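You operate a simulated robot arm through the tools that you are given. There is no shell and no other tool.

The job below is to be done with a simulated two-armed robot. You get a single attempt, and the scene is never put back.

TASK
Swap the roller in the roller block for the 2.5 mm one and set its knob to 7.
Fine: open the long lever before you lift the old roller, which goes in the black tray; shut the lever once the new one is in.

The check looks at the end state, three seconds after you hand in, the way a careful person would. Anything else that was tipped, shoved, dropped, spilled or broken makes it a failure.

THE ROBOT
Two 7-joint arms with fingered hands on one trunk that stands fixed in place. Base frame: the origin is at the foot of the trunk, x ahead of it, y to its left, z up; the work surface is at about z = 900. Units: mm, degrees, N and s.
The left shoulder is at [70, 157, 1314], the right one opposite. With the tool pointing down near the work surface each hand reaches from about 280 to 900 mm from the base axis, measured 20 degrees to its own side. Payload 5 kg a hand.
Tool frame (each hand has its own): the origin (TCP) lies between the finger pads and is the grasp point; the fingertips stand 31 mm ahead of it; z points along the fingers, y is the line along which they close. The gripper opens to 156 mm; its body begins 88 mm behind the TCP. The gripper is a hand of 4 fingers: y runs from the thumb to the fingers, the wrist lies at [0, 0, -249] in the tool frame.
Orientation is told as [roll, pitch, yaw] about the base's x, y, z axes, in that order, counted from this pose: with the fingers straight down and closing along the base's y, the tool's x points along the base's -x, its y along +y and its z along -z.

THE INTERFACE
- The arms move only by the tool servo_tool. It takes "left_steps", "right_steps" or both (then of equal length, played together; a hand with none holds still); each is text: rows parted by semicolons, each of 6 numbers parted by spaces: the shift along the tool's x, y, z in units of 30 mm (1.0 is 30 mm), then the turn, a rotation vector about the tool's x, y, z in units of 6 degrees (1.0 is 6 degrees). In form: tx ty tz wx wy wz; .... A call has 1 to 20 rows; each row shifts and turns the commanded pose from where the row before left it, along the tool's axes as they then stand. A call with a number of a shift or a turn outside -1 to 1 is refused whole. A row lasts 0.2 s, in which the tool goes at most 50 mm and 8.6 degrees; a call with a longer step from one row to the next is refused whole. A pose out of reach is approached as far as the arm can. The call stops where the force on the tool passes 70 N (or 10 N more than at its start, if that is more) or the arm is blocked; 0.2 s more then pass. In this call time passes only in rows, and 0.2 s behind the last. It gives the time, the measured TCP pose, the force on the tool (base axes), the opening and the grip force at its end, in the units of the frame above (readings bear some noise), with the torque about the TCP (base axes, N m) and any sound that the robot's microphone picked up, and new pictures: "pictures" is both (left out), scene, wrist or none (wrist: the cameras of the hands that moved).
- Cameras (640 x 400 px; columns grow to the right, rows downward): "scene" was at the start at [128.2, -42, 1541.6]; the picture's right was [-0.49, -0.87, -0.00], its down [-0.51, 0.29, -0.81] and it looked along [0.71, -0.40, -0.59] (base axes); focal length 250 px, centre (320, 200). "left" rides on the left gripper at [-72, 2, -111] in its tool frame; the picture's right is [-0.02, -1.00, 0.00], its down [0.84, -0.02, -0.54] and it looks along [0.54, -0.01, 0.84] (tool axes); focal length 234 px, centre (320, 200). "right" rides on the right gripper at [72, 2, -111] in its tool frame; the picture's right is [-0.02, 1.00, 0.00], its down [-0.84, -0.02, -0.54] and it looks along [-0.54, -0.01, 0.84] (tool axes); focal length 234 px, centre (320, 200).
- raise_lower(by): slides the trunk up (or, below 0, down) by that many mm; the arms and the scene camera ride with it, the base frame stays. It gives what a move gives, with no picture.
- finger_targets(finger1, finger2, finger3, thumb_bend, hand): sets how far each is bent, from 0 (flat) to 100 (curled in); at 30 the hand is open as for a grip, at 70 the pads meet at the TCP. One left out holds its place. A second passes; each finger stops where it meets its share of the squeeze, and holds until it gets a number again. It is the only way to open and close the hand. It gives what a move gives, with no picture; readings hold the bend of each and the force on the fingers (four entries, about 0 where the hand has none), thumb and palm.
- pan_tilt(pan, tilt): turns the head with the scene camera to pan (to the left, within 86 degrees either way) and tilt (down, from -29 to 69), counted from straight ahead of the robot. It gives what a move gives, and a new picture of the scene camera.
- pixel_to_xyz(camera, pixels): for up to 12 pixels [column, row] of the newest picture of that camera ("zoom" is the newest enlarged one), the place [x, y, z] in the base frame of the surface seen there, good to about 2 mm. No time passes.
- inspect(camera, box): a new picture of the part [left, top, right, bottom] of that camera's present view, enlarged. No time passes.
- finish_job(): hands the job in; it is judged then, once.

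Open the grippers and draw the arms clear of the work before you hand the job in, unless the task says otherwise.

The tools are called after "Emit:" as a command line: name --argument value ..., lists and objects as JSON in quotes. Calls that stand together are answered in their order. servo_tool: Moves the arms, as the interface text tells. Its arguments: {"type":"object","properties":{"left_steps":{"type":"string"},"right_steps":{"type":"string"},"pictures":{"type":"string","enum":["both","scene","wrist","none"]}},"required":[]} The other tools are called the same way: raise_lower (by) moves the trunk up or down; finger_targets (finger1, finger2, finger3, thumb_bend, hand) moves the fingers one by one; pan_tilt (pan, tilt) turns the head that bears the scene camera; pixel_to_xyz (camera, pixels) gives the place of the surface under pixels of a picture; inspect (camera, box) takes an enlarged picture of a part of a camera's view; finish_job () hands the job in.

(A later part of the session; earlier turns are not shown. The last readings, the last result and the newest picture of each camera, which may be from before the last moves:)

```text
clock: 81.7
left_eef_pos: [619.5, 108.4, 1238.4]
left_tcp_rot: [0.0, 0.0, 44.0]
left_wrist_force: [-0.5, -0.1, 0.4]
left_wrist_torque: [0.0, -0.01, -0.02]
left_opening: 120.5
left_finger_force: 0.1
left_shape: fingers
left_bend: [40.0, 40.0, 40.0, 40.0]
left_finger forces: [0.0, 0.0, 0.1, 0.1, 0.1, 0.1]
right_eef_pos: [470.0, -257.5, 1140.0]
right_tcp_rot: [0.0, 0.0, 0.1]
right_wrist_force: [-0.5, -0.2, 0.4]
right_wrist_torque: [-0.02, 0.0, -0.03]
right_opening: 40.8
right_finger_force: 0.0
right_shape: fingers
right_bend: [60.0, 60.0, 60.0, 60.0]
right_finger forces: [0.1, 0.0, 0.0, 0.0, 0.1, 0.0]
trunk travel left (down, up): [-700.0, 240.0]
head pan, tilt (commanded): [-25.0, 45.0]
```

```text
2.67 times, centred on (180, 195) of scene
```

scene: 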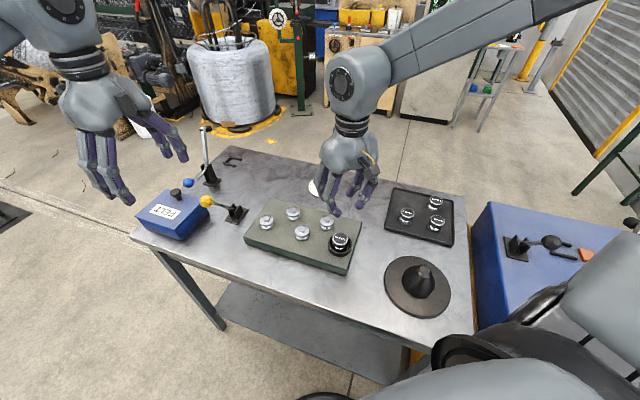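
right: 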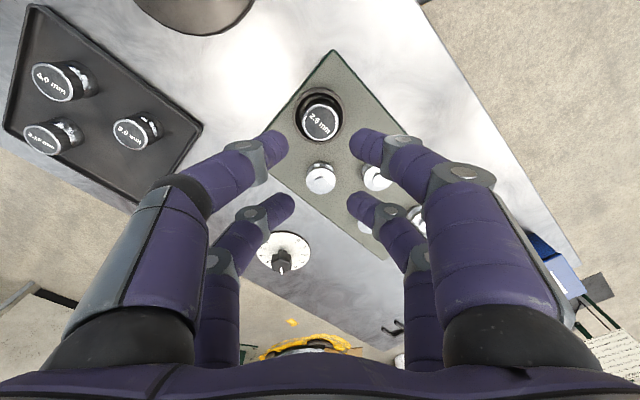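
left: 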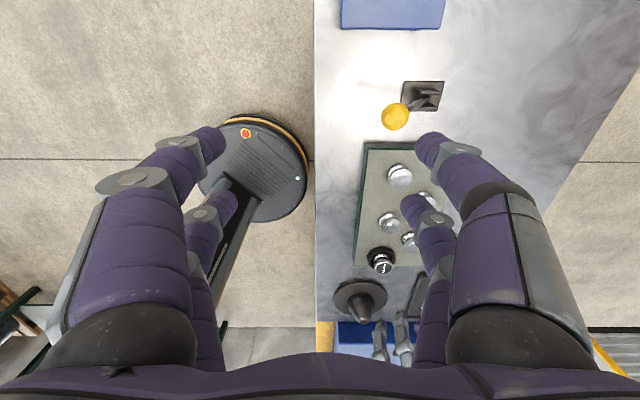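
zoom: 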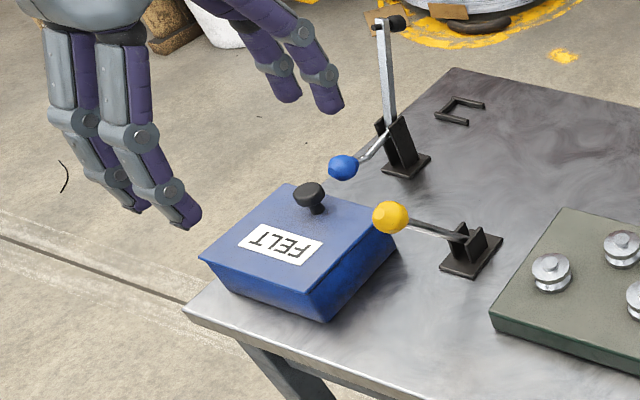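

The yellow lever is shut as at the start. Now I move the right hand above the dial knob (733,-334) at z≈1140 and look at it with the wrist camera.

Emit:
servo_tool --right_steps "-0.8 -0.24 0 0 0 0;-0.88 -0.257 0 0 0 0;-0.88 -0.257 0 0 0 0;-0.88 -0.257 0 0 0 0;-0.88 -0.257 0 0 0 0;-0.88 -0.257 0 0 0 0;-0.88 -0.257 0 0 0 0;-0.88 -0.257 0 0 0 0;-0.88 -0.257 0 0 0 0;-0.88 -0.257 0 0 0 0" --pictures "both"

Emit:
inspect --camera "right" --box '[240, 40, 400, 160]'

```text
clock: 83.9
left_eef_pos: [620.2, 107.1, 1238.1]
left_tcp_rot: [0.1, 0.0, 43.9]
left_wrist_force: [0.2, 0.6, -0.4]
left_wrist_torque: [0.02, 0.04, 0.01]
left_opening: 120.6
left_finger_force: 0.1
left_shape: fingers
left_bend: [40.0, 40.0, 40.0, 40.0]
left_finger forces: [0.0, 0.0, 0.0, 0.0, 0.0, 0.1]
right_eef_pos: [732.9, -333.1, 1137.5]
right_tcp_rot: [0.0, 0.2, 0.1]
right_wrist_force: [-0.1, -0.6, -0.1]
right_wrist_torque: [0.04, 0.01, -0.03]
right_opening: 40.9
right_finger_force: 0.0
right_shape: fingers
right_bend: [60.0, 60.0, 60.0, 60.0]
right_finger forces: [0.0, 0.0, 0.1, 0.1, 0.0, 0.1]
trunk travel left (down, up): [-700.0, 240.0]
head pan, tilt (commanded): [-25.0, 45.0]
```

scene: 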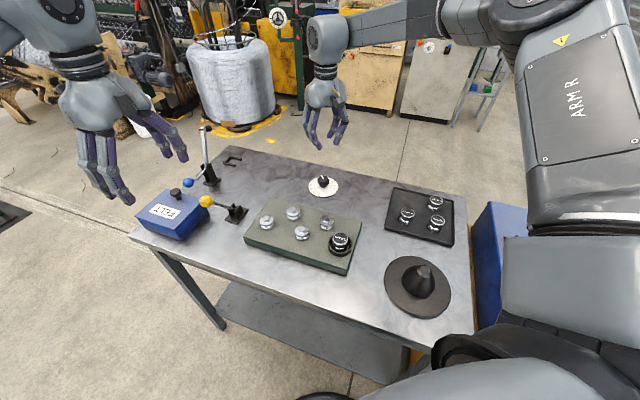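
right: 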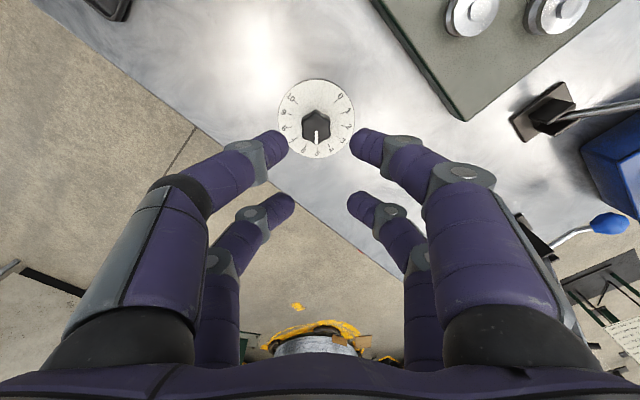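

```text
3.33 times, centred on (320, 100) of right
```

zoom: 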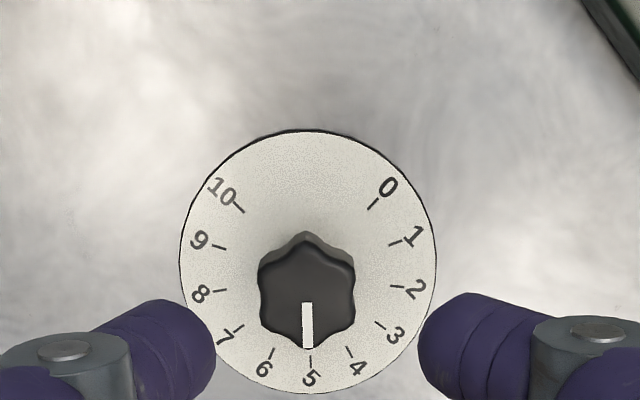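

The dial is clear: pointer at 5, numbers run clockwise, 7 at lower-left. I query tick and centre positions for the exact angle.

Emit:
pixel_to_xyz --camera "zoom" --pixels '[[372, 204], [395, 242], [397, 287], [380, 325], [350, 352], [310, 362], [271, 352], [238, 328], [220, 290], [219, 247], [239, 208]]'

Emit:
pixel_to_xyz --camera "zoom" --pixels '[[307, 306], [307, 345], [265, 275], [350, 275], [307, 245], [262, 318], [352, 318], [307, 280], [186, 265], [430, 265], [308, 138], [308, 390]]'

```text
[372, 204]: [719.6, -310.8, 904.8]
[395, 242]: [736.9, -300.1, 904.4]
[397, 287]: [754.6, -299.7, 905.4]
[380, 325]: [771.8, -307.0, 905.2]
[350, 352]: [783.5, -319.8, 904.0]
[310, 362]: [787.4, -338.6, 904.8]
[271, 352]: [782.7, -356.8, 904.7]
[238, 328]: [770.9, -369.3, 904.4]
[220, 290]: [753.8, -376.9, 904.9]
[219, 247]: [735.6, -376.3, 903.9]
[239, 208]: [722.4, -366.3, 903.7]
```

```text
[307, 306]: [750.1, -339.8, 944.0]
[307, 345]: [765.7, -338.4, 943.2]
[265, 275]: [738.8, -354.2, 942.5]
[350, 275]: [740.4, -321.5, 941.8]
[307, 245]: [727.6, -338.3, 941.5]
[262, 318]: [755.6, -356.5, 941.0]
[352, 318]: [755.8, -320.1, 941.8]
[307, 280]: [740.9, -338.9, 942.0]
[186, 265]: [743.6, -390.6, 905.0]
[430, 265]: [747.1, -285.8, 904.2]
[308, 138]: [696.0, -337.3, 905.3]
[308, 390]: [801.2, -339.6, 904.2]
```

Ticks are 27° apart: 5 at 0°, 7 at −54° (clockwise from above). Knob centre ≈(748,-338), top z≈942, dial face z≈905. I centre over it and lower to TCP z≈1000 first.

Emit:
servo_tool --right_steps "-0.25 -0.08 0 0 0 0;-0.25 -0.07 0.3 0 0 0;0 0 0.8 0 0 0;0 0 0.8 0 0 0;0 0 0.8 0 0 0;0 0 0.8 0 0 0;0 0 0.8 0 0 0;0 0 0.3 0 0 0" --pictures "both"

Emit:
inspect --camera "right" --box '[220, 80, 420, 240]'

```text
clock: 85.7
left_eef_pos: [619.4, 108.1, 1238.9]
left_tcp_rot: [0.0, 0.0, 44.0]
left_wrist_force: [1.0, 0.3, 0.1]
left_wrist_torque: [-0.02, -0.01, -0.02]
left_opening: 120.8
left_finger_force: 0.0
left_shape: fingers
left_bend: [40.0, 40.0, 40.0, 40.0]
left_finger forces: [0.1, 0.0, 0.1, 0.1, 0.1, 0.0]
right_eef_pos: [747.4, -338.9, 1001.1]
right_tcp_rot: [0.0, 0.2, 0.2]
right_wrist_force: [0.1, 0.1, 0.1]
right_wrist_torque: [0.02, -0.03, -0.03]
right_opening: 41.0
right_finger_force: 0.2
right_shape: fingers
right_bend: [60.0, 60.0, 60.0, 60.0]
right_finger forces: [0.1, 0.0, 0.1, 0.1, 0.0, 0.0]
trunk travel left (down, up): [-700.0, 240.0]
head pan, tilt (commanded): [-25.0, 45.0]
```

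scene: 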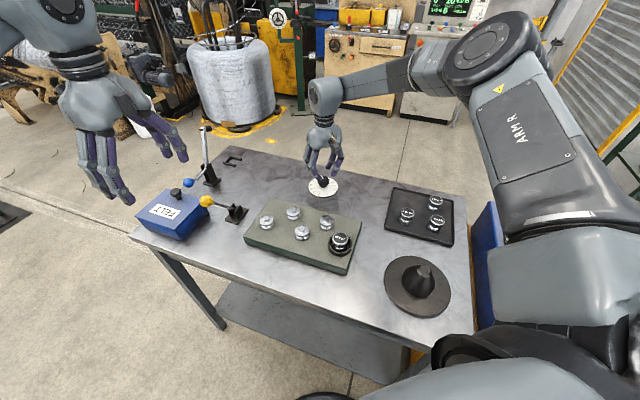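
right: 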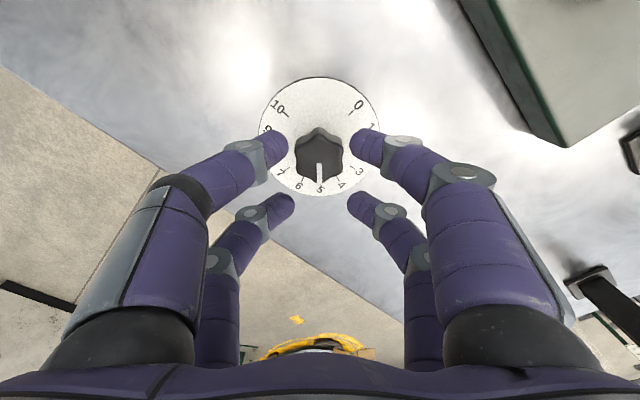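

```text
2.50 times, centred on (320, 160) of right
```

zoom: 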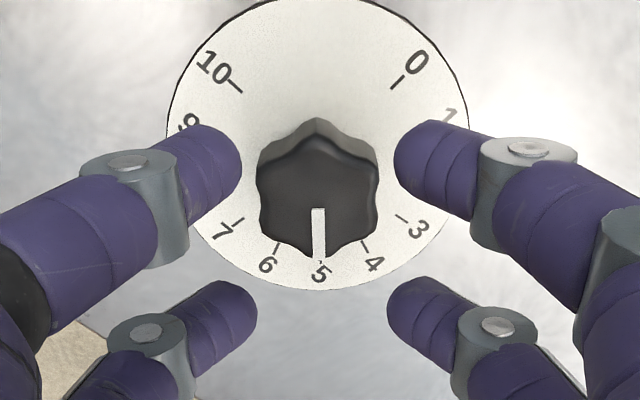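

Centred over the knob. I lower to TCP z≈952 (tips about 10 mm above the dial face).

Emit:
servo_tool --right_steps "0 0 0.55 0 0 0;0 0 0.55 0 0 0;0 0 0.53 0 0 0" --pictures "both"

Emit:
inspect --camera "right" --box '[220, 80, 420, 240]'

Emit:
inspect --camera "scene" --box '[280, 110, 380, 210]'

```text
clock: 86.5
left_eef_pos: [618.9, 108.2, 1238.4]
left_tcp_rot: [0.0, -0.1, 44.0]
left_wrist_force: [0.0, -0.8, 0.7]
left_wrist_torque: [0.01, 0.01, 0.0]
left_opening: 121.0
left_finger_force: 0.0
left_shape: fingers
left_bend: [40.0, 40.0, 40.0, 40.0]
left_finger forces: [0.0, 0.1, 0.0, 0.0, 0.0, 0.0]
right_eef_pos: [728.3, -340.6, 960.9]
right_tcp_rot: [-0.1, 0.0, 0.0]
right_wrist_force: [0.7, 0.6, 0.8]
right_wrist_torque: [0.05, 0.0, -0.02]
right_opening: 40.9
right_finger_force: 0.6
right_shape: fingers
right_bend: [60.0, 60.0, 60.0, 60.0]
right_finger forces: [0.0, 0.9, 0.0, 0.0, 0.0, 0.0]
right hand out of reach, approached as far as the arm can: row 1, 2, 3
trunk travel left (down, up): [-700.0, 240.0]
head pan, tilt (commanded): [-25.0, 45.0]
```

scene: 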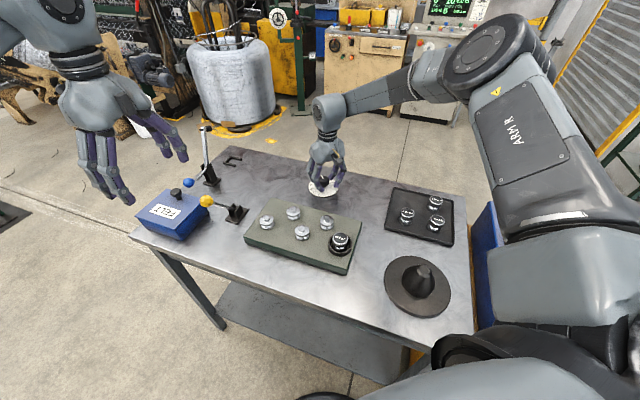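
right: 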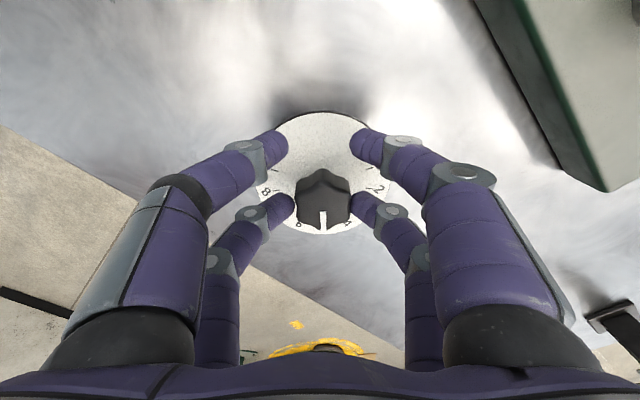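

```text
2.50 times, centred on (320, 160) of right
```

zoom: 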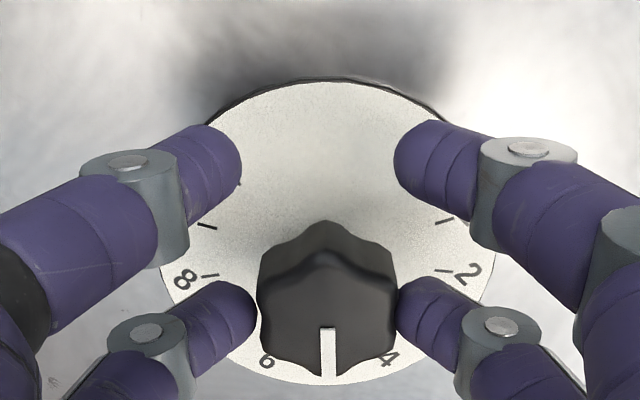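

```text
4.00 times, centred on (330, 160) of scene
```

zoom: 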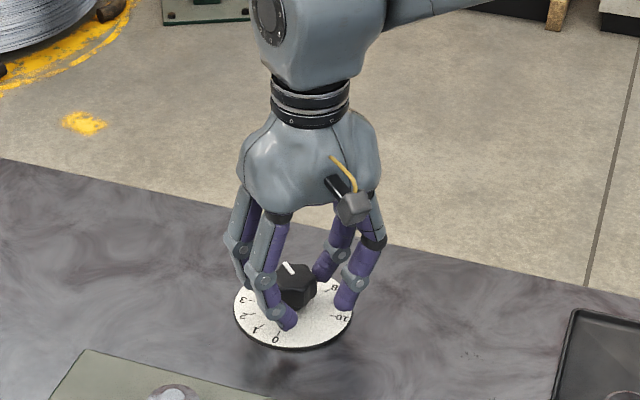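

The arm ran out of reach at this yaw and slid back to x≈728, only brushing the knob. I raise again, recentre at z≈1001, yaw the hand −30° (which should give more reach) and look.

Emit:
servo_tool --right_steps "0 0 -0.4 0 0 0;0 0 -0.5 0 0 0;0 0 -0.5 0 0 0;-0.3 0.06 0 0 0 0;-0.35 0.04 0 0 0 0;0 0 0 0 0 1;0 0 0 0 0 1;0 0 0 0 0 1;0 0 0 0 0 1;0 0 0 0 0 1" --pictures "both"

Emit:
inspect --camera "right" --box '[220, 80, 420, 240]'

```text
clock: 88.7
left_eef_pos: [619.1, 108.3, 1239.2]
left_tcp_rot: [0.1, -0.1, 44.1]
left_wrist_force: [0.0, 0.4, -0.4]
left_wrist_torque: [0.06, 0.02, 0.0]
left_opening: 120.7
left_finger_force: 0.1
left_shape: fingers
left_bend: [40.0, 40.0, 40.0, 40.0]
left_finger forces: [0.0, 0.0, 0.0, 0.1, 0.0, 0.0]
right_eef_pos: [747.3, -338.5, 1002.2]
right_tcp_rot: [0.1, 0.0, -30.1]
right_wrist_force: [0.9, 0.0, -0.1]
right_wrist_torque: [-0.01, -0.05, 0.04]
right_opening: 40.9
right_finger_force: 0.1
right_shape: fingers
right_bend: [60.0, 60.0, 60.0, 60.0]
right_finger forces: [0.0, 0.1, 0.1, 0.1, 0.0, 0.1]
trunk travel left (down, up): [-700.0, 240.0]
head pan, tilt (commanded): [-25.0, 45.0]
```

scene: 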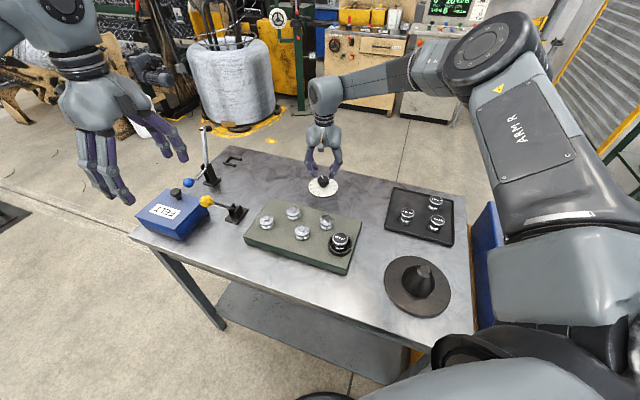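
right: 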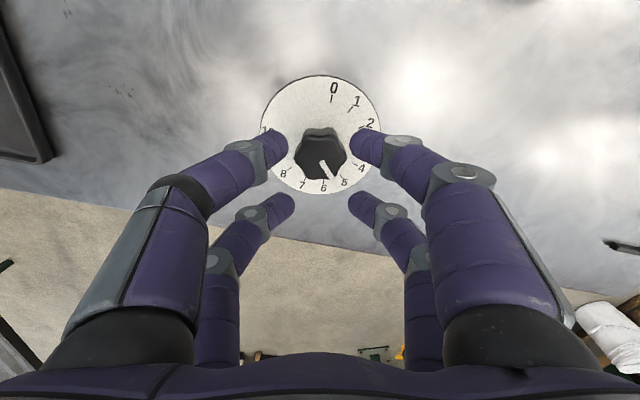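

```text
2.50 times, centred on (320, 160) of right
```

zoom: 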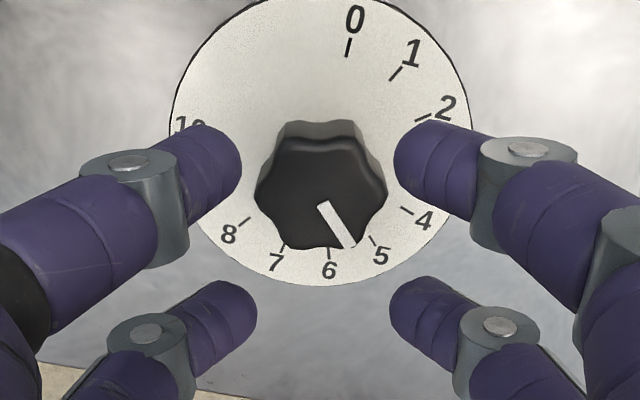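

The pointer is still at 5. I yaw on to −60° (fingers again align with the knob's flutes) and then try lowering.

Emit:
servo_tool --right_steps "0 0 0 0 0 1;0 0 0 0 0 1;0 0 0 0 0 1;0 0 0 0 0 1;0 0 0 0 0 1;0 0 0.3 0 0 0;0 0 0.3 0 0 0" --pictures "both"

Emit:
inspect --camera "right" --box '[220, 80, 420, 240]'

```text
clock: 90.3
left_eef_pos: [620.6, 107.5, 1239.1]
left_tcp_rot: [0.0, -0.1, 44.0]
left_wrist_force: [0.3, -0.1, 0.1]
left_wrist_torque: [-0.04, -0.01, -0.02]
left_opening: 120.8
left_finger_force: 0.1
left_shape: fingers
left_bend: [40.0, 40.0, 40.0, 40.0]
left_finger forces: [0.0, 0.1, 0.0, 0.1, 0.1, 0.0]
right_eef_pos: [742.0, -341.1, 987.2]
right_tcp_rot: [0.1, 0.0, -60.0]
right_wrist_force: [-0.4, 0.5, -0.1]
right_wrist_torque: [0.02, 0.02, -0.03]
right_opening: 41.3
right_finger_force: 0.0
right_shape: fingers
right_bend: [60.0, 60.0, 60.0, 60.0]
right_finger forces: [0.0, 0.0, 0.1, 0.1, 0.1, 0.0]
right hand out of reach, approached as far as the arm can: row 6, 7
trunk travel left (down, up): [-700.0, 240.0]
head pan, tilt (commanded): [-25.0, 45.0]
```

scene: 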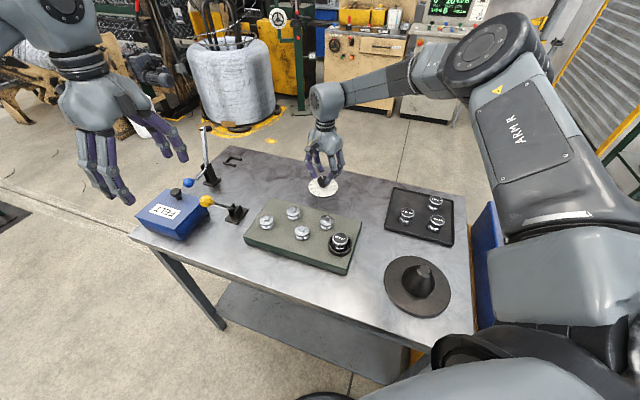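
right: 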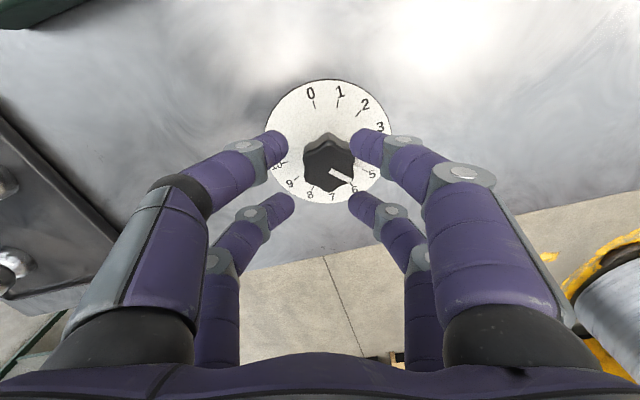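

```text
2.50 times, centred on (320, 160) of right
```

zoom: 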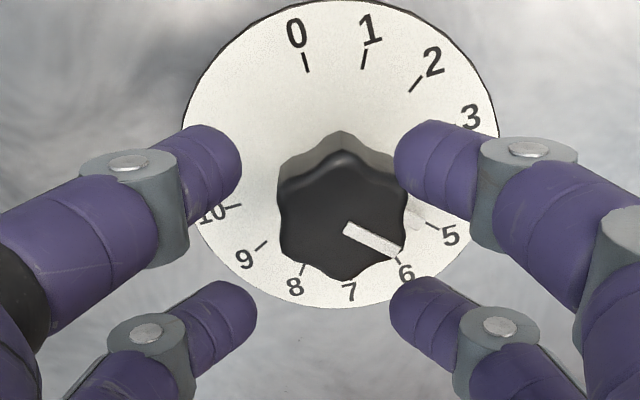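

Reach is the limit at this low height; the left arm reached further when its wrist was level with the shoulder. So I raise the right hand 120 mm and then lower the trunk 100 mm, which brings the shoulder level with the wrist.

Emit:
servo_tool --right_steps "0 0 -0.8 0 0 0;0 0 -0.8 0 0 0;0 0 -0.8 0 0 0;0 0 -0.8 0 0 0;0 0 -0.8 0 0 0" --pictures "scene"

Emit:
pan_tilt --pan -75 --tilt 35

Emit:
pan_tilt --pan 50 --tilt 35

```text
clock: 91.5
left_eef_pos: [618.8, 108.7, 1239.3]
left_tcp_rot: [0.0, 0.0, 44.0]
left_wrist_force: [0.0, -0.1, 1.1]
left_wrist_torque: [-0.03, -0.02, -0.04]
left_opening: 120.5
left_finger_force: 0.0
left_shape: fingers
left_bend: [40.0, 40.0, 40.0, 40.0]
left_finger forces: [0.1, 0.0, 0.1, 0.0, 0.0, 0.0]
right_eef_pos: [741.7, -339.1, 1108.5]
right_tcp_rot: [0.1, 0.0, -59.9]
right_wrist_force: [0.1, -0.8, 0.1]
right_wrist_torque: [0.0, -0.02, 0.0]
right_opening: 41.1
right_finger_force: 0.1
right_shape: fingers
right_bend: [60.0, 60.0, 60.0, 60.0]
right_finger forces: [0.0, 0.0, 0.0, 0.0, 0.0, 0.0]
trunk travel left (down, up): [-700.0, 240.0]
head pan, tilt (commanded): [-25.0, 45.0]
```

scene: 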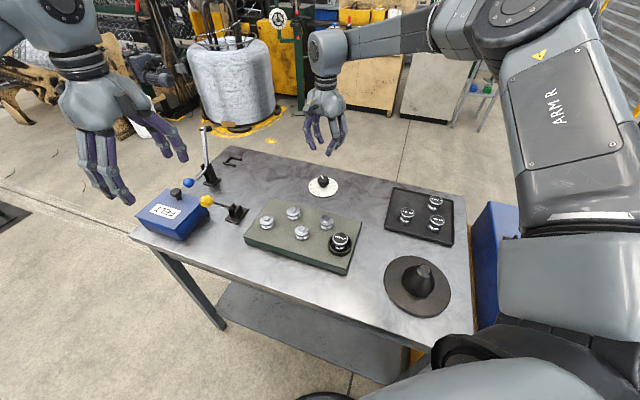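

```text
clock: 92.7
left_eef_pos: [620.5, 108.0, 1239.2]
left_tcp_rot: [0.0, -0.1, 44.0]
left_wrist_force: [-0.5, -0.3, 0.1]
left_wrist_torque: [-0.01, 0.0, -0.03]
left_opening: 120.5
left_finger_force: 0.1
left_shape: fingers
left_bend: [40.0, 40.0, 40.0, 40.0]
left_finger forces: [0.1, 0.1, 0.0, 0.0, 0.1, 0.0]
right_eef_pos: [743.3, -339.6, 1108.7]
right_tcp_rot: [0.0, 0.0, -59.9]
right_wrist_force: [-0.5, -1.2, 0.7]
right_wrist_torque: [0.01, 0.03, 0.01]
right_opening: 41.3
right_finger_force: 0.1
right_shape: fingers
right_bend: [60.0, 60.0, 60.0, 60.0]
right_finger forces: [0.0, 0.0, 0.0, 0.0, 0.0, 0.0]
trunk travel left (down, up): [-700.0, 240.0]
head pan, tilt (commanded): [-75.0, 35.0]
```

scene: 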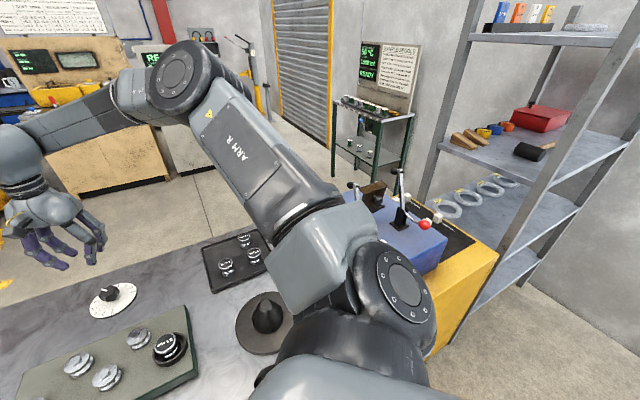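

```text
clock: 94.7
left_eef_pos: [620.5, 108.2, 1239.0]
left_tcp_rot: [0.1, 0.0, 44.0]
left_wrist_force: [-0.6, 0.3, 1.1]
left_wrist_torque: [0.01, 0.01, 0.03]
left_opening: 120.6
left_finger_force: 0.0
left_shape: fingers
left_bend: [40.0, 40.0, 40.0, 40.0]
left_finger forces: [0.0, 0.0, 0.0, 0.1, 0.1, 0.0]
right_eef_pos: [741.5, -340.3, 1106.0]
right_tcp_rot: [0.0, 0.0, -60.0]
right_wrist_force: [0.3, 0.0, 0.3]
right_wrist_torque: [0.02, 0.01, -0.01]
right_opening: 40.9
right_finger_force: 0.0
right_shape: fingers
right_bend: [60.0, 60.0, 60.0, 60.0]
right_finger forces: [0.0, 0.0, 0.0, 0.0, 0.0, 0.0]
trunk travel left (down, up): [-700.0, 240.0]
head pan, tilt (commanded): [50.0, 35.0]
```

scene: 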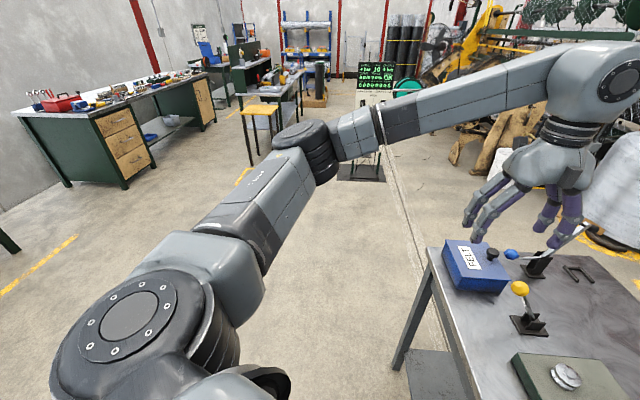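

Both upper arms have free space below them (right elbow high; left over the floor). I lower the trunk by 100 mm.

Emit:
raise_lower --by -100

Emit:
pan_tilt --pan -25 --tilt 40

Emit:
inspect --camera "right" --box '[220, 80, 420, 240]'

```text
clock: 96.1
left_eef_pos: [619.1, 108.5, 1139.0]
left_tcp_rot: [0.0, 0.0, 44.0]
left_wrist_force: [0.1, -0.4, -0.1]
left_wrist_torque: [0.0, 0.01, 0.01]
left_opening: 120.5
left_finger_force: 0.1
left_shape: fingers
left_bend: [40.0, 40.0, 40.0, 40.0]
left_finger forces: [0.1, 0.0, 0.0, 0.0, 0.0, 0.0]
right_eef_pos: [742.3, -339.2, 1007.2]
right_tcp_rot: [0.0, -0.1, -59.9]
right_wrist_force: [0.2, -1.0, -0.3]
right_wrist_torque: [-0.03, -0.02, 0.01]
right_opening: 40.8
right_finger_force: 0.1
right_shape: fingers
right_bend: [60.0, 60.0, 60.0, 60.0]
right_finger forces: [0.2, 0.0, 0.1, 0.0, 0.0, 0.0]
trunk travel left (down, up): [-600.0, 340.0]
head pan, tilt (commanded): [50.0, 35.0]
```

```text
clock: 97.5
left_eef_pos: [620.3, 107.9, 1139.3]
left_tcp_rot: [0.1, 0.0, 44.0]
left_wrist_force: [0.3, 0.8, 0.4]
left_wrist_torque: [0.02, 0.0, 0.01]
left_opening: 120.6
left_finger_force: 0.0
left_shape: fingers
left_bend: [40.0, 40.0, 40.0, 40.0]
left_finger forces: [0.0, 0.1, 0.1, 0.1, 0.0, 0.0]
right_eef_pos: [741.9, -338.9, 1007.6]
right_tcp_rot: [0.0, 0.0, -60.0]
right_wrist_force: [0.0, 0.2, 0.4]
right_wrist_torque: [0.02, 0.01, -0.04]
right_opening: 41.0
right_finger_force: 0.0
right_shape: fingers
right_bend: [60.0, 60.0, 60.0, 60.0]
right_finger forces: [0.1, 0.1, 0.1, 0.0, 0.0, 0.0]
trunk travel left (down, up): [-600.0, 340.0]
head pan, tilt (commanded): [-25.0, 40.0]
```

scene: 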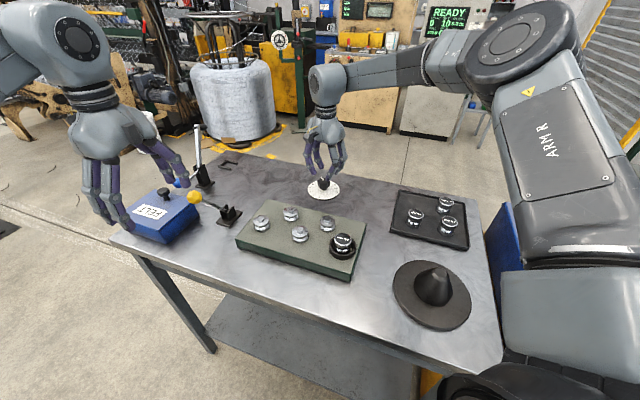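

```text
2.50 times, centred on (320, 160) of right
```

zoom: 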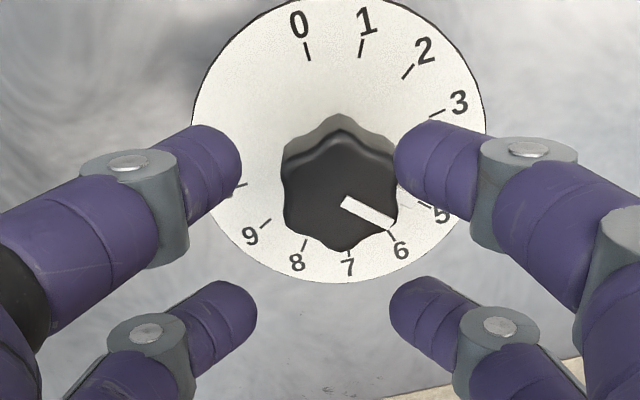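

The trunk is down 100 mm. I turn the right hand back to yaw 0, centre at (748,-338) and lower to z≈975 to test the reach.

Emit:
servo_tool --right_steps "0 0 0 0 0 -1;0 0 0 0 0 -1;0 0 0 0 0 -1;0 0 0 0 0 -1;0 0 0 0 0 -1;0 0 0 0 0 -1;0 0 0 0 0 -1;0 0 0 0 0 -1;0 0 0 0 0 -1;0 0 0 0 0 -1;-0.2 0.02 0 0 0 0;0 0 0.4 0 0 0;0 0 0.4 0 0 0;0 0 0.3 0 0 0" --pictures "both"

Emit:
inspect --camera "right" --box '[220, 80, 420, 240]'

```text
clock: 100.5
left_eef_pos: [619.5, 109.3, 1139.9]
left_tcp_rot: [0.1, 0.0, 44.0]
left_wrist_force: [-0.7, 0.1, 0.2]
left_wrist_torque: [-0.03, 0.0, -0.02]
left_opening: 120.5
left_finger_force: 0.2
left_shape: fingers
left_bend: [40.0, 40.0, 40.0, 40.0]
left_finger forces: [0.0, 0.0, 0.1, 0.0, 0.0, 0.0]
right_eef_pos: [747.9, -338.8, 973.6]
right_tcp_rot: [0.0, 0.1, 0.1]
right_wrist_force: [-0.3, -0.8, -0.1]
right_wrist_torque: [-0.03, 0.03, -0.01]
right_opening: 41.1
right_finger_force: 0.1
right_shape: fingers
right_bend: [60.0, 60.0, 60.0, 60.0]
right_finger forces: [0.1, 0.0, 0.1, 0.1, 0.1, 0.0]
trunk travel left (down, up): [-600.0, 340.0]
head pan, tilt (commanded): [-25.0, 40.0]
```

scene: 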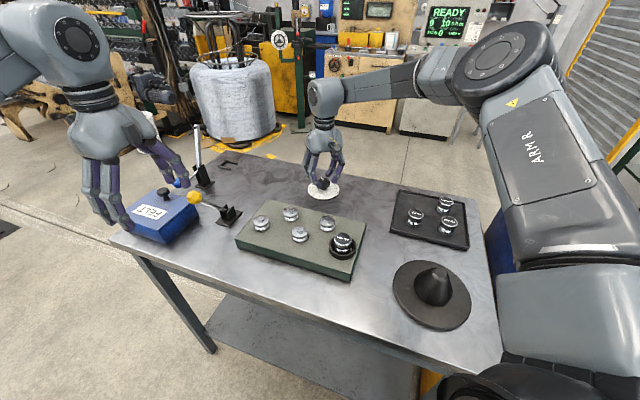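
right: 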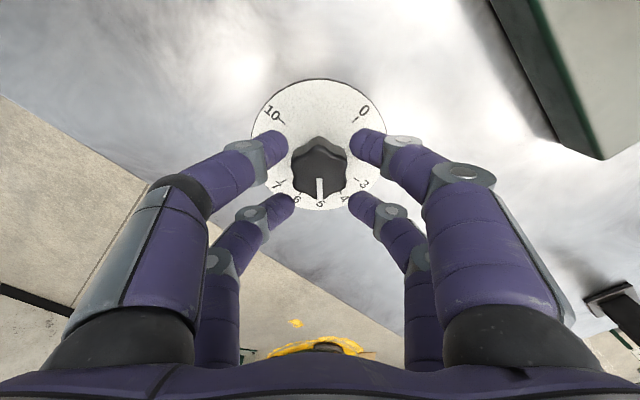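

```text
2.50 times, centred on (320, 160) of right
```

zoom: 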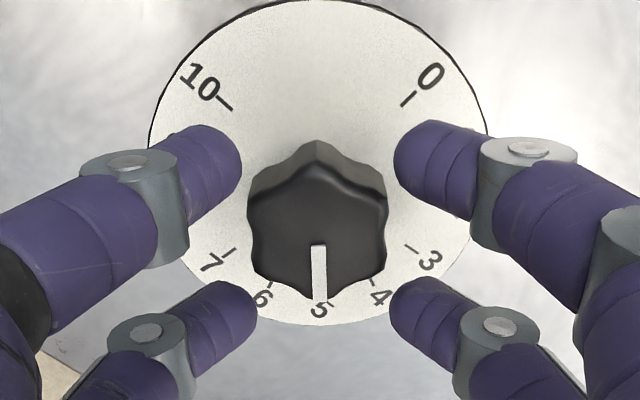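

Reach is fine now and the hand is centred. I lower the last 21 mm to z≈952 and close gently on the knob.

Emit:
servo_tool --right_steps "0 0 0.35 0 0 0;0 0 0.35 0 0 0" --pictures "none"

Emit:
finger_targets --hand "right" --finger1 66 --finger2 66 --finger3 66 --thumb_bend 66

Emit:
inspect --camera "right" --box '[220, 80, 420, 240]'

Emit:
inspect --camera "scene" --box '[280, 120, 380, 210]'

```text
clock: 101.1
left_eef_pos: [619.7, 107.5, 1139.7]
left_tcp_rot: [0.0, 0.0, 44.1]
left_wrist_force: [0.5, 0.3, -0.1]
left_wrist_torque: [0.02, -0.02, -0.01]
left_opening: 120.4
left_finger_force: 0.0
left_shape: fingers
left_bend: [40.0, 40.0, 40.0, 40.0]
left_finger forces: [0.0, 0.1, 0.0, 0.0, 0.1, 0.0]
right_eef_pos: [747.7, -338.3, 952.6]
right_tcp_rot: [0.0, 0.0, 0.1]
right_wrist_force: [0.5, 0.1, 1.0]
right_wrist_torque: [0.04, 0.0, 0.03]
right_opening: 41.0
right_finger_force: 0.1
right_shape: fingers
right_bend: [60.0, 60.0, 60.0, 60.0]
right_finger forces: [0.0, 0.0, 0.0, 0.1, 0.1, 0.0]
trunk travel left (down, up): [-600.0, 340.0]
head pan, tilt (commanded): [-25.0, 40.0]
```

```text
clock: 102.1
left_eef_pos: [620.0, 108.7, 1138.8]
left_tcp_rot: [-0.1, 0.1, 44.0]
left_wrist_force: [0.0, 0.4, 1.0]
left_wrist_torque: [0.0, -0.01, -0.01]
left_opening: 120.7
left_finger_force: 0.1
left_shape: fingers
left_bend: [40.0, 40.0, 40.0, 40.0]
left_finger forces: [0.0, 0.0, 0.0, 0.0, 0.0, 0.0]
right_eef_pos: [748.1, -338.2, 953.8]
right_tcp_rot: [0.0, 0.0, 0.0]
right_wrist_force: [0.2, 0.6, -0.7]
right_wrist_torque: [-0.01, -0.03, 0.0]
right_opening: 19.6
right_finger_force: 0.7
right_shape: fingers
right_bend: [66.0, 65.0, 65.0, 66.0]
right_finger forces: [0.1, 0.8, 1.1, 0.0, 0.0, 0.0]
trunk travel left (down, up): [-600.0, 340.0]
head pan, tilt (commanded): [-25.0, 40.0]
```

```text
2.50 times, centred on (320, 160) of right
```

zoom: 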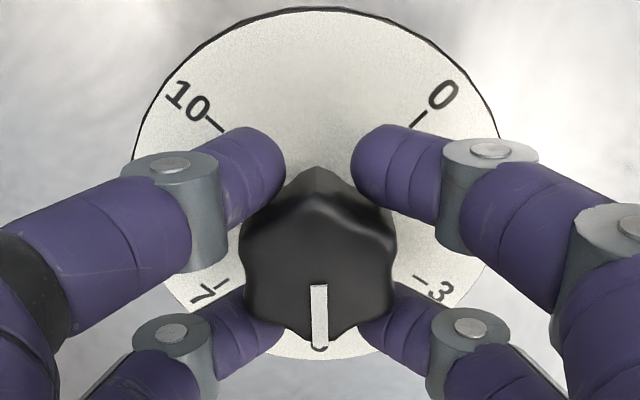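

```text
4.44 times, centred on (330, 165) of scene
```

zoom: 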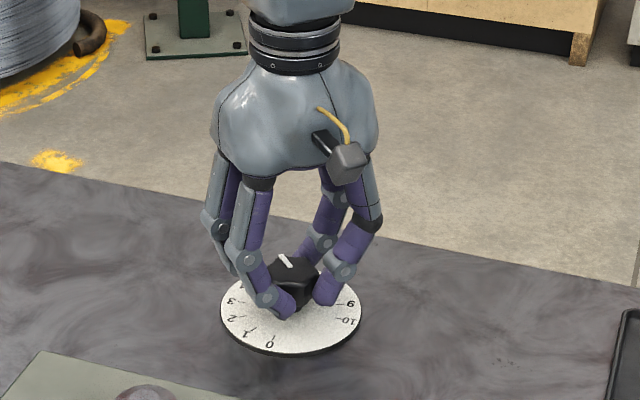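

Fingers 2 and 3 touch first; I tighten to 73 so that all four grip the knob.

Emit:
finger_targets --hand "right" --finger1 73 --finger2 73 --finger3 73 --thumb_bend 73

Emit:
servo_tool --right_steps "0 0 0 0 0 0.5;0 0 0 0 0 0.8;0 0 0 0 0 0.8" --pictures "both"

Emit:
inspect --camera "right" --box '[220, 80, 420, 240]'

Emit:
inspect --camera "scene" --box '[280, 120, 380, 210]'

```text
clock: 103.1
left_eef_pos: [618.9, 107.7, 1139.1]
left_tcp_rot: [0.1, -0.1, 43.9]
left_wrist_force: [0.1, -0.8, -0.1]
left_wrist_torque: [-0.04, 0.01, 0.01]
left_opening: 120.6
left_finger_force: 0.0
left_shape: fingers
left_bend: [40.0, 40.0, 40.0, 40.0]
left_finger forces: [0.0, 0.1, 0.0, 0.1, 0.1, 0.0]
right_eef_pos: [747.2, -339.8, 952.0]
right_tcp_rot: [0.0, 0.1, -0.1]
right_wrist_force: [-0.8, -0.4, -5.4]
right_wrist_torque: [-0.02, 0.04, 0.02]
right_opening: 5.4
right_finger_force: 12.9
right_shape: fingers
right_bend: [71.0, 65.0, 65.0, 71.0]
right_finger forces: [5.4, 7.6, 7.0, 0.1, 6.0, 0.0]
trunk travel left (down, up): [-600.0, 340.0]
head pan, tilt (commanded): [-25.0, 40.0]
```

```text
clock: 103.9
left_eef_pos: [620.7, 107.9, 1138.3]
left_tcp_rot: [0.0, 0.0, 44.0]
left_wrist_force: [0.4, -0.4, 0.1]
left_wrist_torque: [0.0, -0.02, 0.01]
left_opening: 120.6
left_finger_force: 0.2
left_shape: fingers
left_bend: [40.0, 40.0, 40.0, 40.0]
left_finger forces: [0.0, 0.0, 0.0, 0.0, 0.0, 0.0]
right_eef_pos: [747.1, -338.3, 952.3]
right_tcp_rot: [0.0, 0.0, -12.6]
right_wrist_force: [-3.2, 0.5, -7.9]
right_wrist_torque: [-0.01, 0.11, 0.09]
right_opening: 5.4
right_finger_force: 12.9
right_shape: fingers
right_bend: [71.0, 65.0, 65.0, 71.0]
right_finger forces: [6.1, 7.0, 6.4, 0.1, 6.0, 0.1]
trunk travel left (down, up): [-600.0, 340.0]
head pan, tilt (commanded): [-25.0, 40.0]
```

scene: 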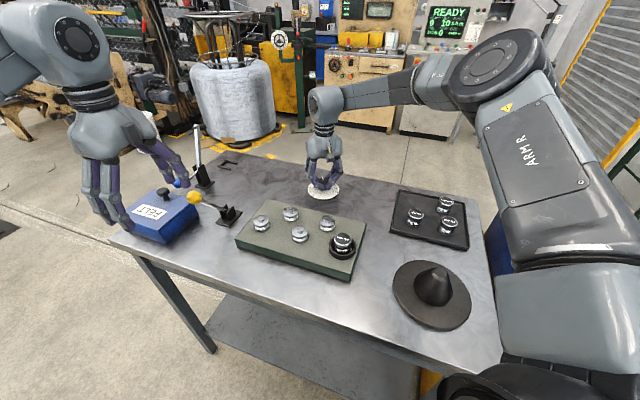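
right: 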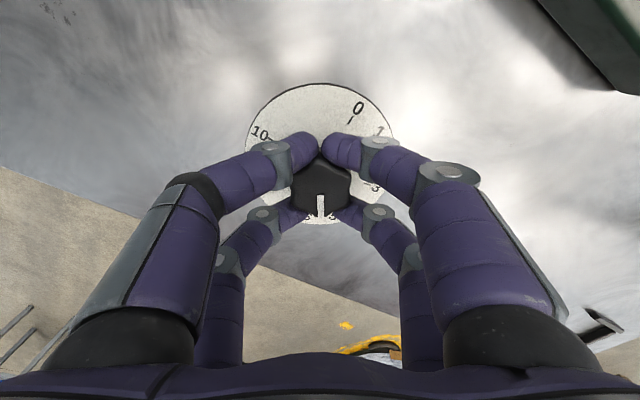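

```text
2.50 times, centred on (320, 160) of right
```

zoom: 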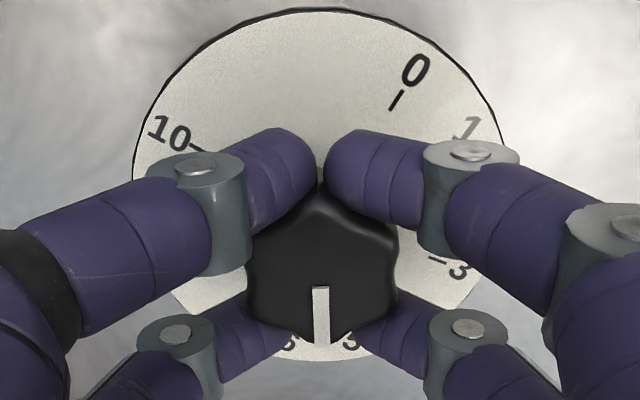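

```text
4.44 times, centred on (330, 165) of scene
```

zoom: 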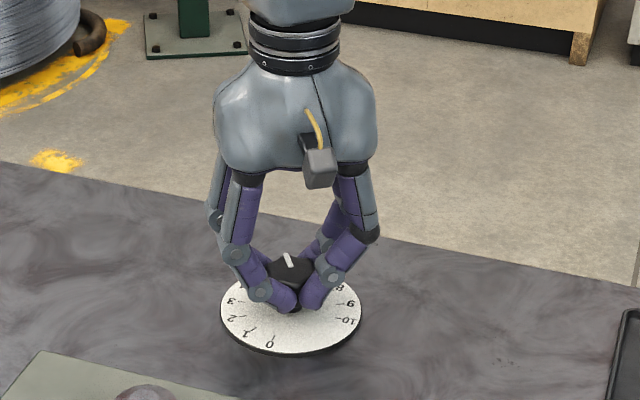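

The knob turns with the hand (pointer stays aligned in the hand view while the dial moved). I ease 1.5 mm down to relieve the −8 N pull and turn on to −54°.

Emit:
servo_tool --right_steps "0 0 0.05 0 0 0.8;0 0 0 0 0 1;0 0 0 0 0 1;0 0 0 0 0 1;0 0 0 0 0 1;0 0 0 0 0 1;0 0 0 0 0 1;0 0 0 0 0 0.1" --pictures "both"

Emit:
inspect --camera "right" --box '[220, 80, 420, 240]'

Emit:
inspect --camera "scene" --box '[280, 120, 380, 210]'

```text
clock: 105.7
left_eef_pos: [619.0, 110.1, 1138.1]
left_tcp_rot: [0.0, 0.0, 44.1]
left_wrist_force: [0.8, 0.7, 0.2]
left_wrist_torque: [-0.02, 0.03, 0.0]
left_opening: 120.7
left_finger_force: 0.1
left_shape: fingers
left_bend: [40.0, 40.0, 40.0, 40.0]
left_finger forces: [0.0, 0.1, 0.0, 0.0, 0.1, 0.1]
right_eef_pos: [748.4, -337.6, 952.3]
right_tcp_rot: [0.0, -0.1, -54.0]
right_wrist_force: [-2.1, 4.4, -1.5]
right_wrist_torque: [0.16, 0.05, 0.05]
right_opening: 5.4
right_finger_force: 14.5
right_shape: fingers
right_bend: [71.0, 65.0, 65.0, 71.0]
right_finger forces: [7.4, 7.5, 6.5, 0.0, 6.6, 0.0]
trunk travel left (down, up): [-600.0, 340.0]
head pan, tilt (commanded): [-25.0, 40.0]
```

scene: 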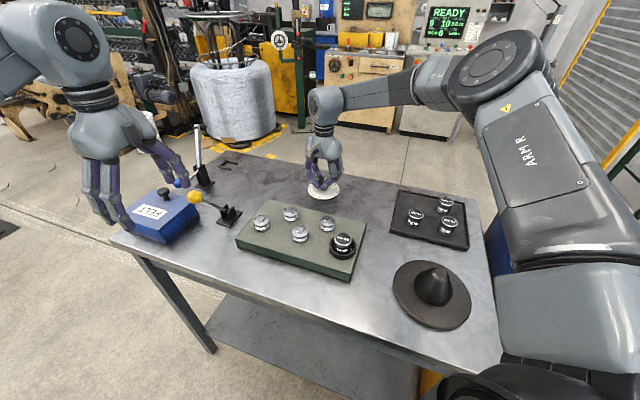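
right: 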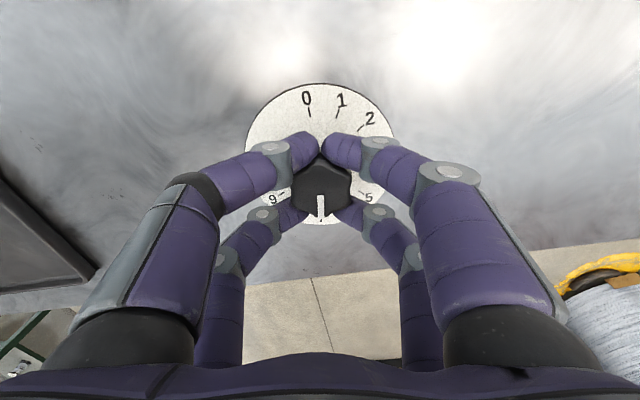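

```text
2.50 times, centred on (320, 160) of right
```

zoom: 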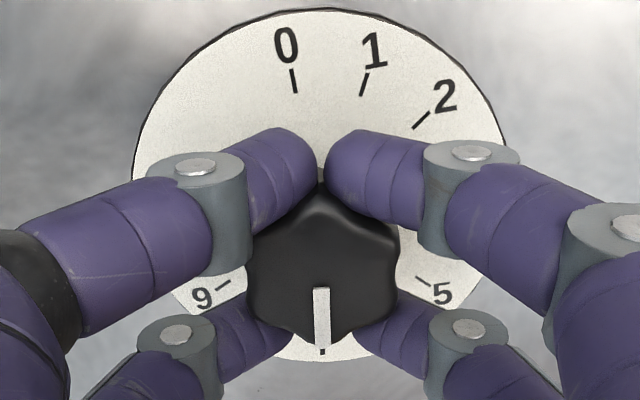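

```text
4.44 times, centred on (330, 165) of scene
```

zoom: 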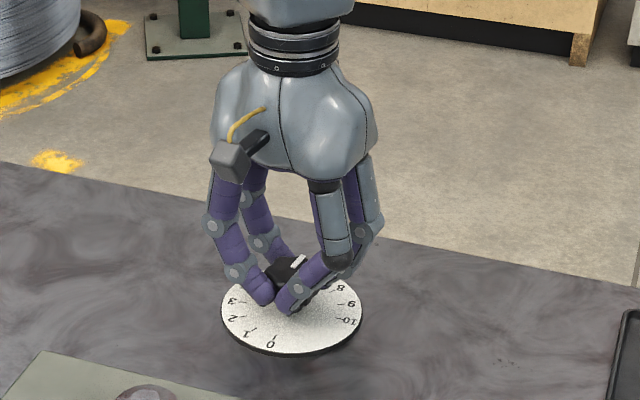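

The pointer now lies over the 7 tick in the hand view. I open the fingers and rise to check the reading.

Emit:
finger_targets --hand "right" --finger1 59 --finger2 59 --finger3 59 --thumb_bend 59

Emit:
servo_tool --right_steps "0 0 -0.3 0 0 0;0 0 -0.5 0 0 0;0 0 -0.7 0 0 0;0 0 -0.7 0 0 0;0 0 -0.8 0 0 0;0 0 -0.8 0 0 0;0 0 -0.8 0 0 0" --pictures "both"

Emit:
inspect --camera "right" --box '[240, 50, 400, 170]'

Emit:
inspect --camera "scene" --box '[295, 165, 350, 210]'

```text
clock: 106.7
left_eef_pos: [619.0, 108.2, 1138.1]
left_tcp_rot: [0.0, 0.0, 44.0]
left_wrist_force: [0.3, 0.8, -0.5]
left_wrist_torque: [0.0, 0.03, -0.03]
left_opening: 120.7
left_finger_force: 0.1
left_shape: fingers
left_bend: [40.0, 40.0, 40.0, 40.0]
left_finger forces: [0.1, 0.0, 0.0, 0.1, 0.0, 0.1]
right_eef_pos: [748.4, -339.7, 952.5]
right_tcp_rot: [0.1, 0.0, -54.0]
right_wrist_force: [0.4, 0.6, 0.4]
right_wrist_torque: [0.0, 0.02, 0.0]
right_opening: 45.1
right_finger_force: 0.1
right_shape: fingers
right_bend: [59.0, 59.0, 59.0, 59.0]
right_finger forces: [0.0, 0.1, 0.0, 0.1, 0.0, 0.1]
trunk travel left (down, up): [-600.0, 340.0]
head pan, tilt (commanded): [-25.0, 40.0]
```

```text
clock: 108.3
left_eef_pos: [619.4, 108.5, 1139.6]
left_tcp_rot: [0.1, 0.1, 43.9]
left_wrist_force: [-0.6, -0.6, 1.1]
left_wrist_torque: [-0.02, -0.03, -0.02]
left_opening: 120.5
left_finger_force: 0.0
left_shape: fingers
left_bend: [40.0, 40.0, 40.0, 40.0]
left_finger forces: [0.0, 0.1, 0.0, 0.1, 0.0, 0.1]
right_eef_pos: [747.9, -339.1, 1089.3]
right_tcp_rot: [0.1, 0.0, -53.9]
right_wrist_force: [0.3, -0.7, -0.7]
right_wrist_torque: [0.0, 0.0, -0.01]
right_opening: 44.6
right_finger_force: 0.0
right_shape: fingers
right_bend: [59.0, 59.0, 59.0, 59.0]
right_finger forces: [0.0, 0.1, 0.0, 0.1, 0.2, 0.1]
trunk travel left (down, up): [-600.0, 340.0]
head pan, tilt (commanded): [-25.0, 40.0]
```

scene: 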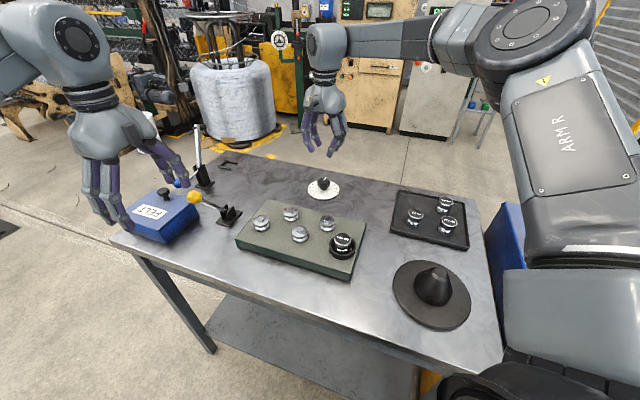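
right: 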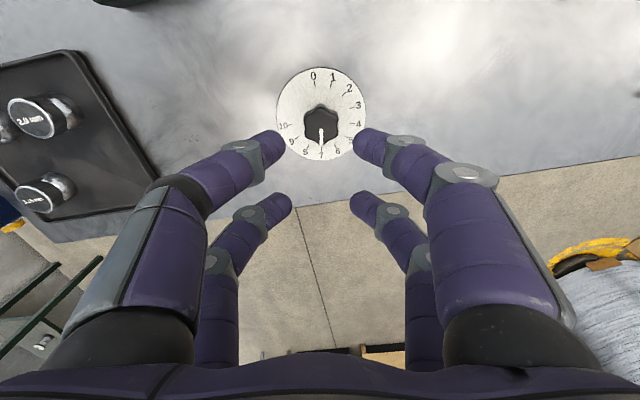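

```text
3.33 times, centred on (320, 110) of right
```

zoom: 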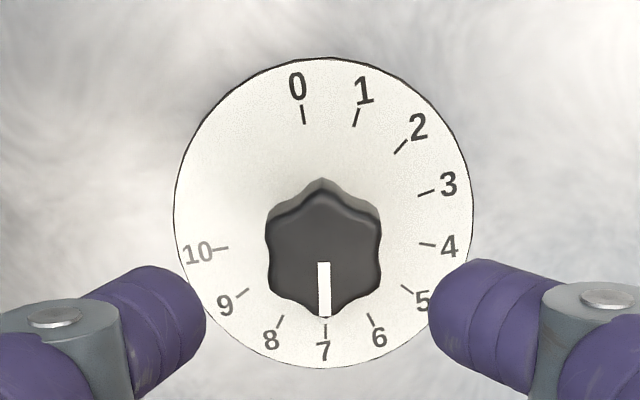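

```text
8.89 times, centred on (322, 188) of scene
```

zoom: 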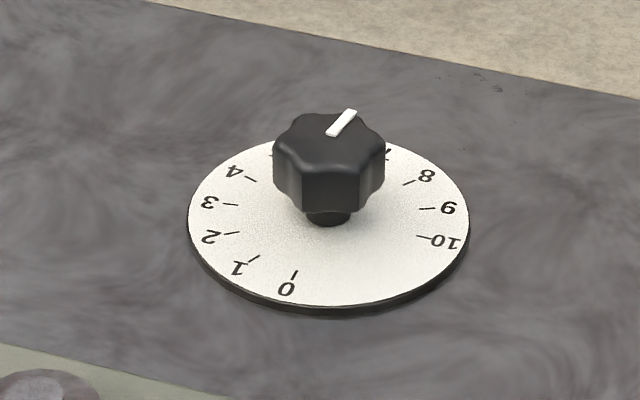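

It reads 7. I verify the pointer's angle numerically from the wrist view.

Emit:
inspect --camera "right" --box '[280, 70, 360, 160]'

```text
4.44 times, centred on (320, 115) of right
```

zoom: 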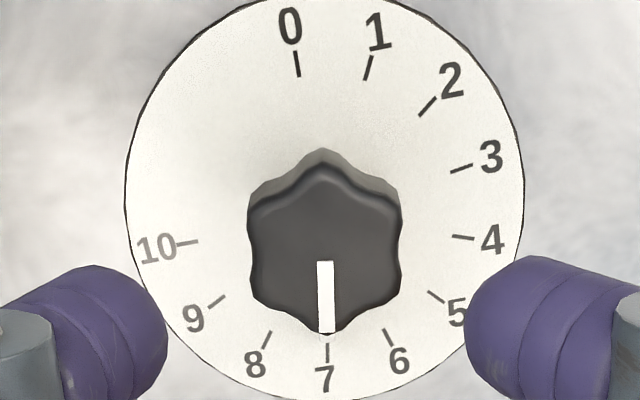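

Emit:
pixel_to_xyz --camera "zoom" --pixels '[[325, 265], [326, 328], [327, 353], [266, 340], [388, 338], [253, 232], [399, 232], [298, 62], [432, 298], [188, 243]]'

```text
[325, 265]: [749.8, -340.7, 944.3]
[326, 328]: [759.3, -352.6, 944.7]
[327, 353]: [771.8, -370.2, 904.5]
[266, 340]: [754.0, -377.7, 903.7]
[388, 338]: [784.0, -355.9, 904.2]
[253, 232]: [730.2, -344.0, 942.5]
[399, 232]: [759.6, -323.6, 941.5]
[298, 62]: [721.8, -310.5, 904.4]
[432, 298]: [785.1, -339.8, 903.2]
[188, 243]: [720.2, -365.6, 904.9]
```

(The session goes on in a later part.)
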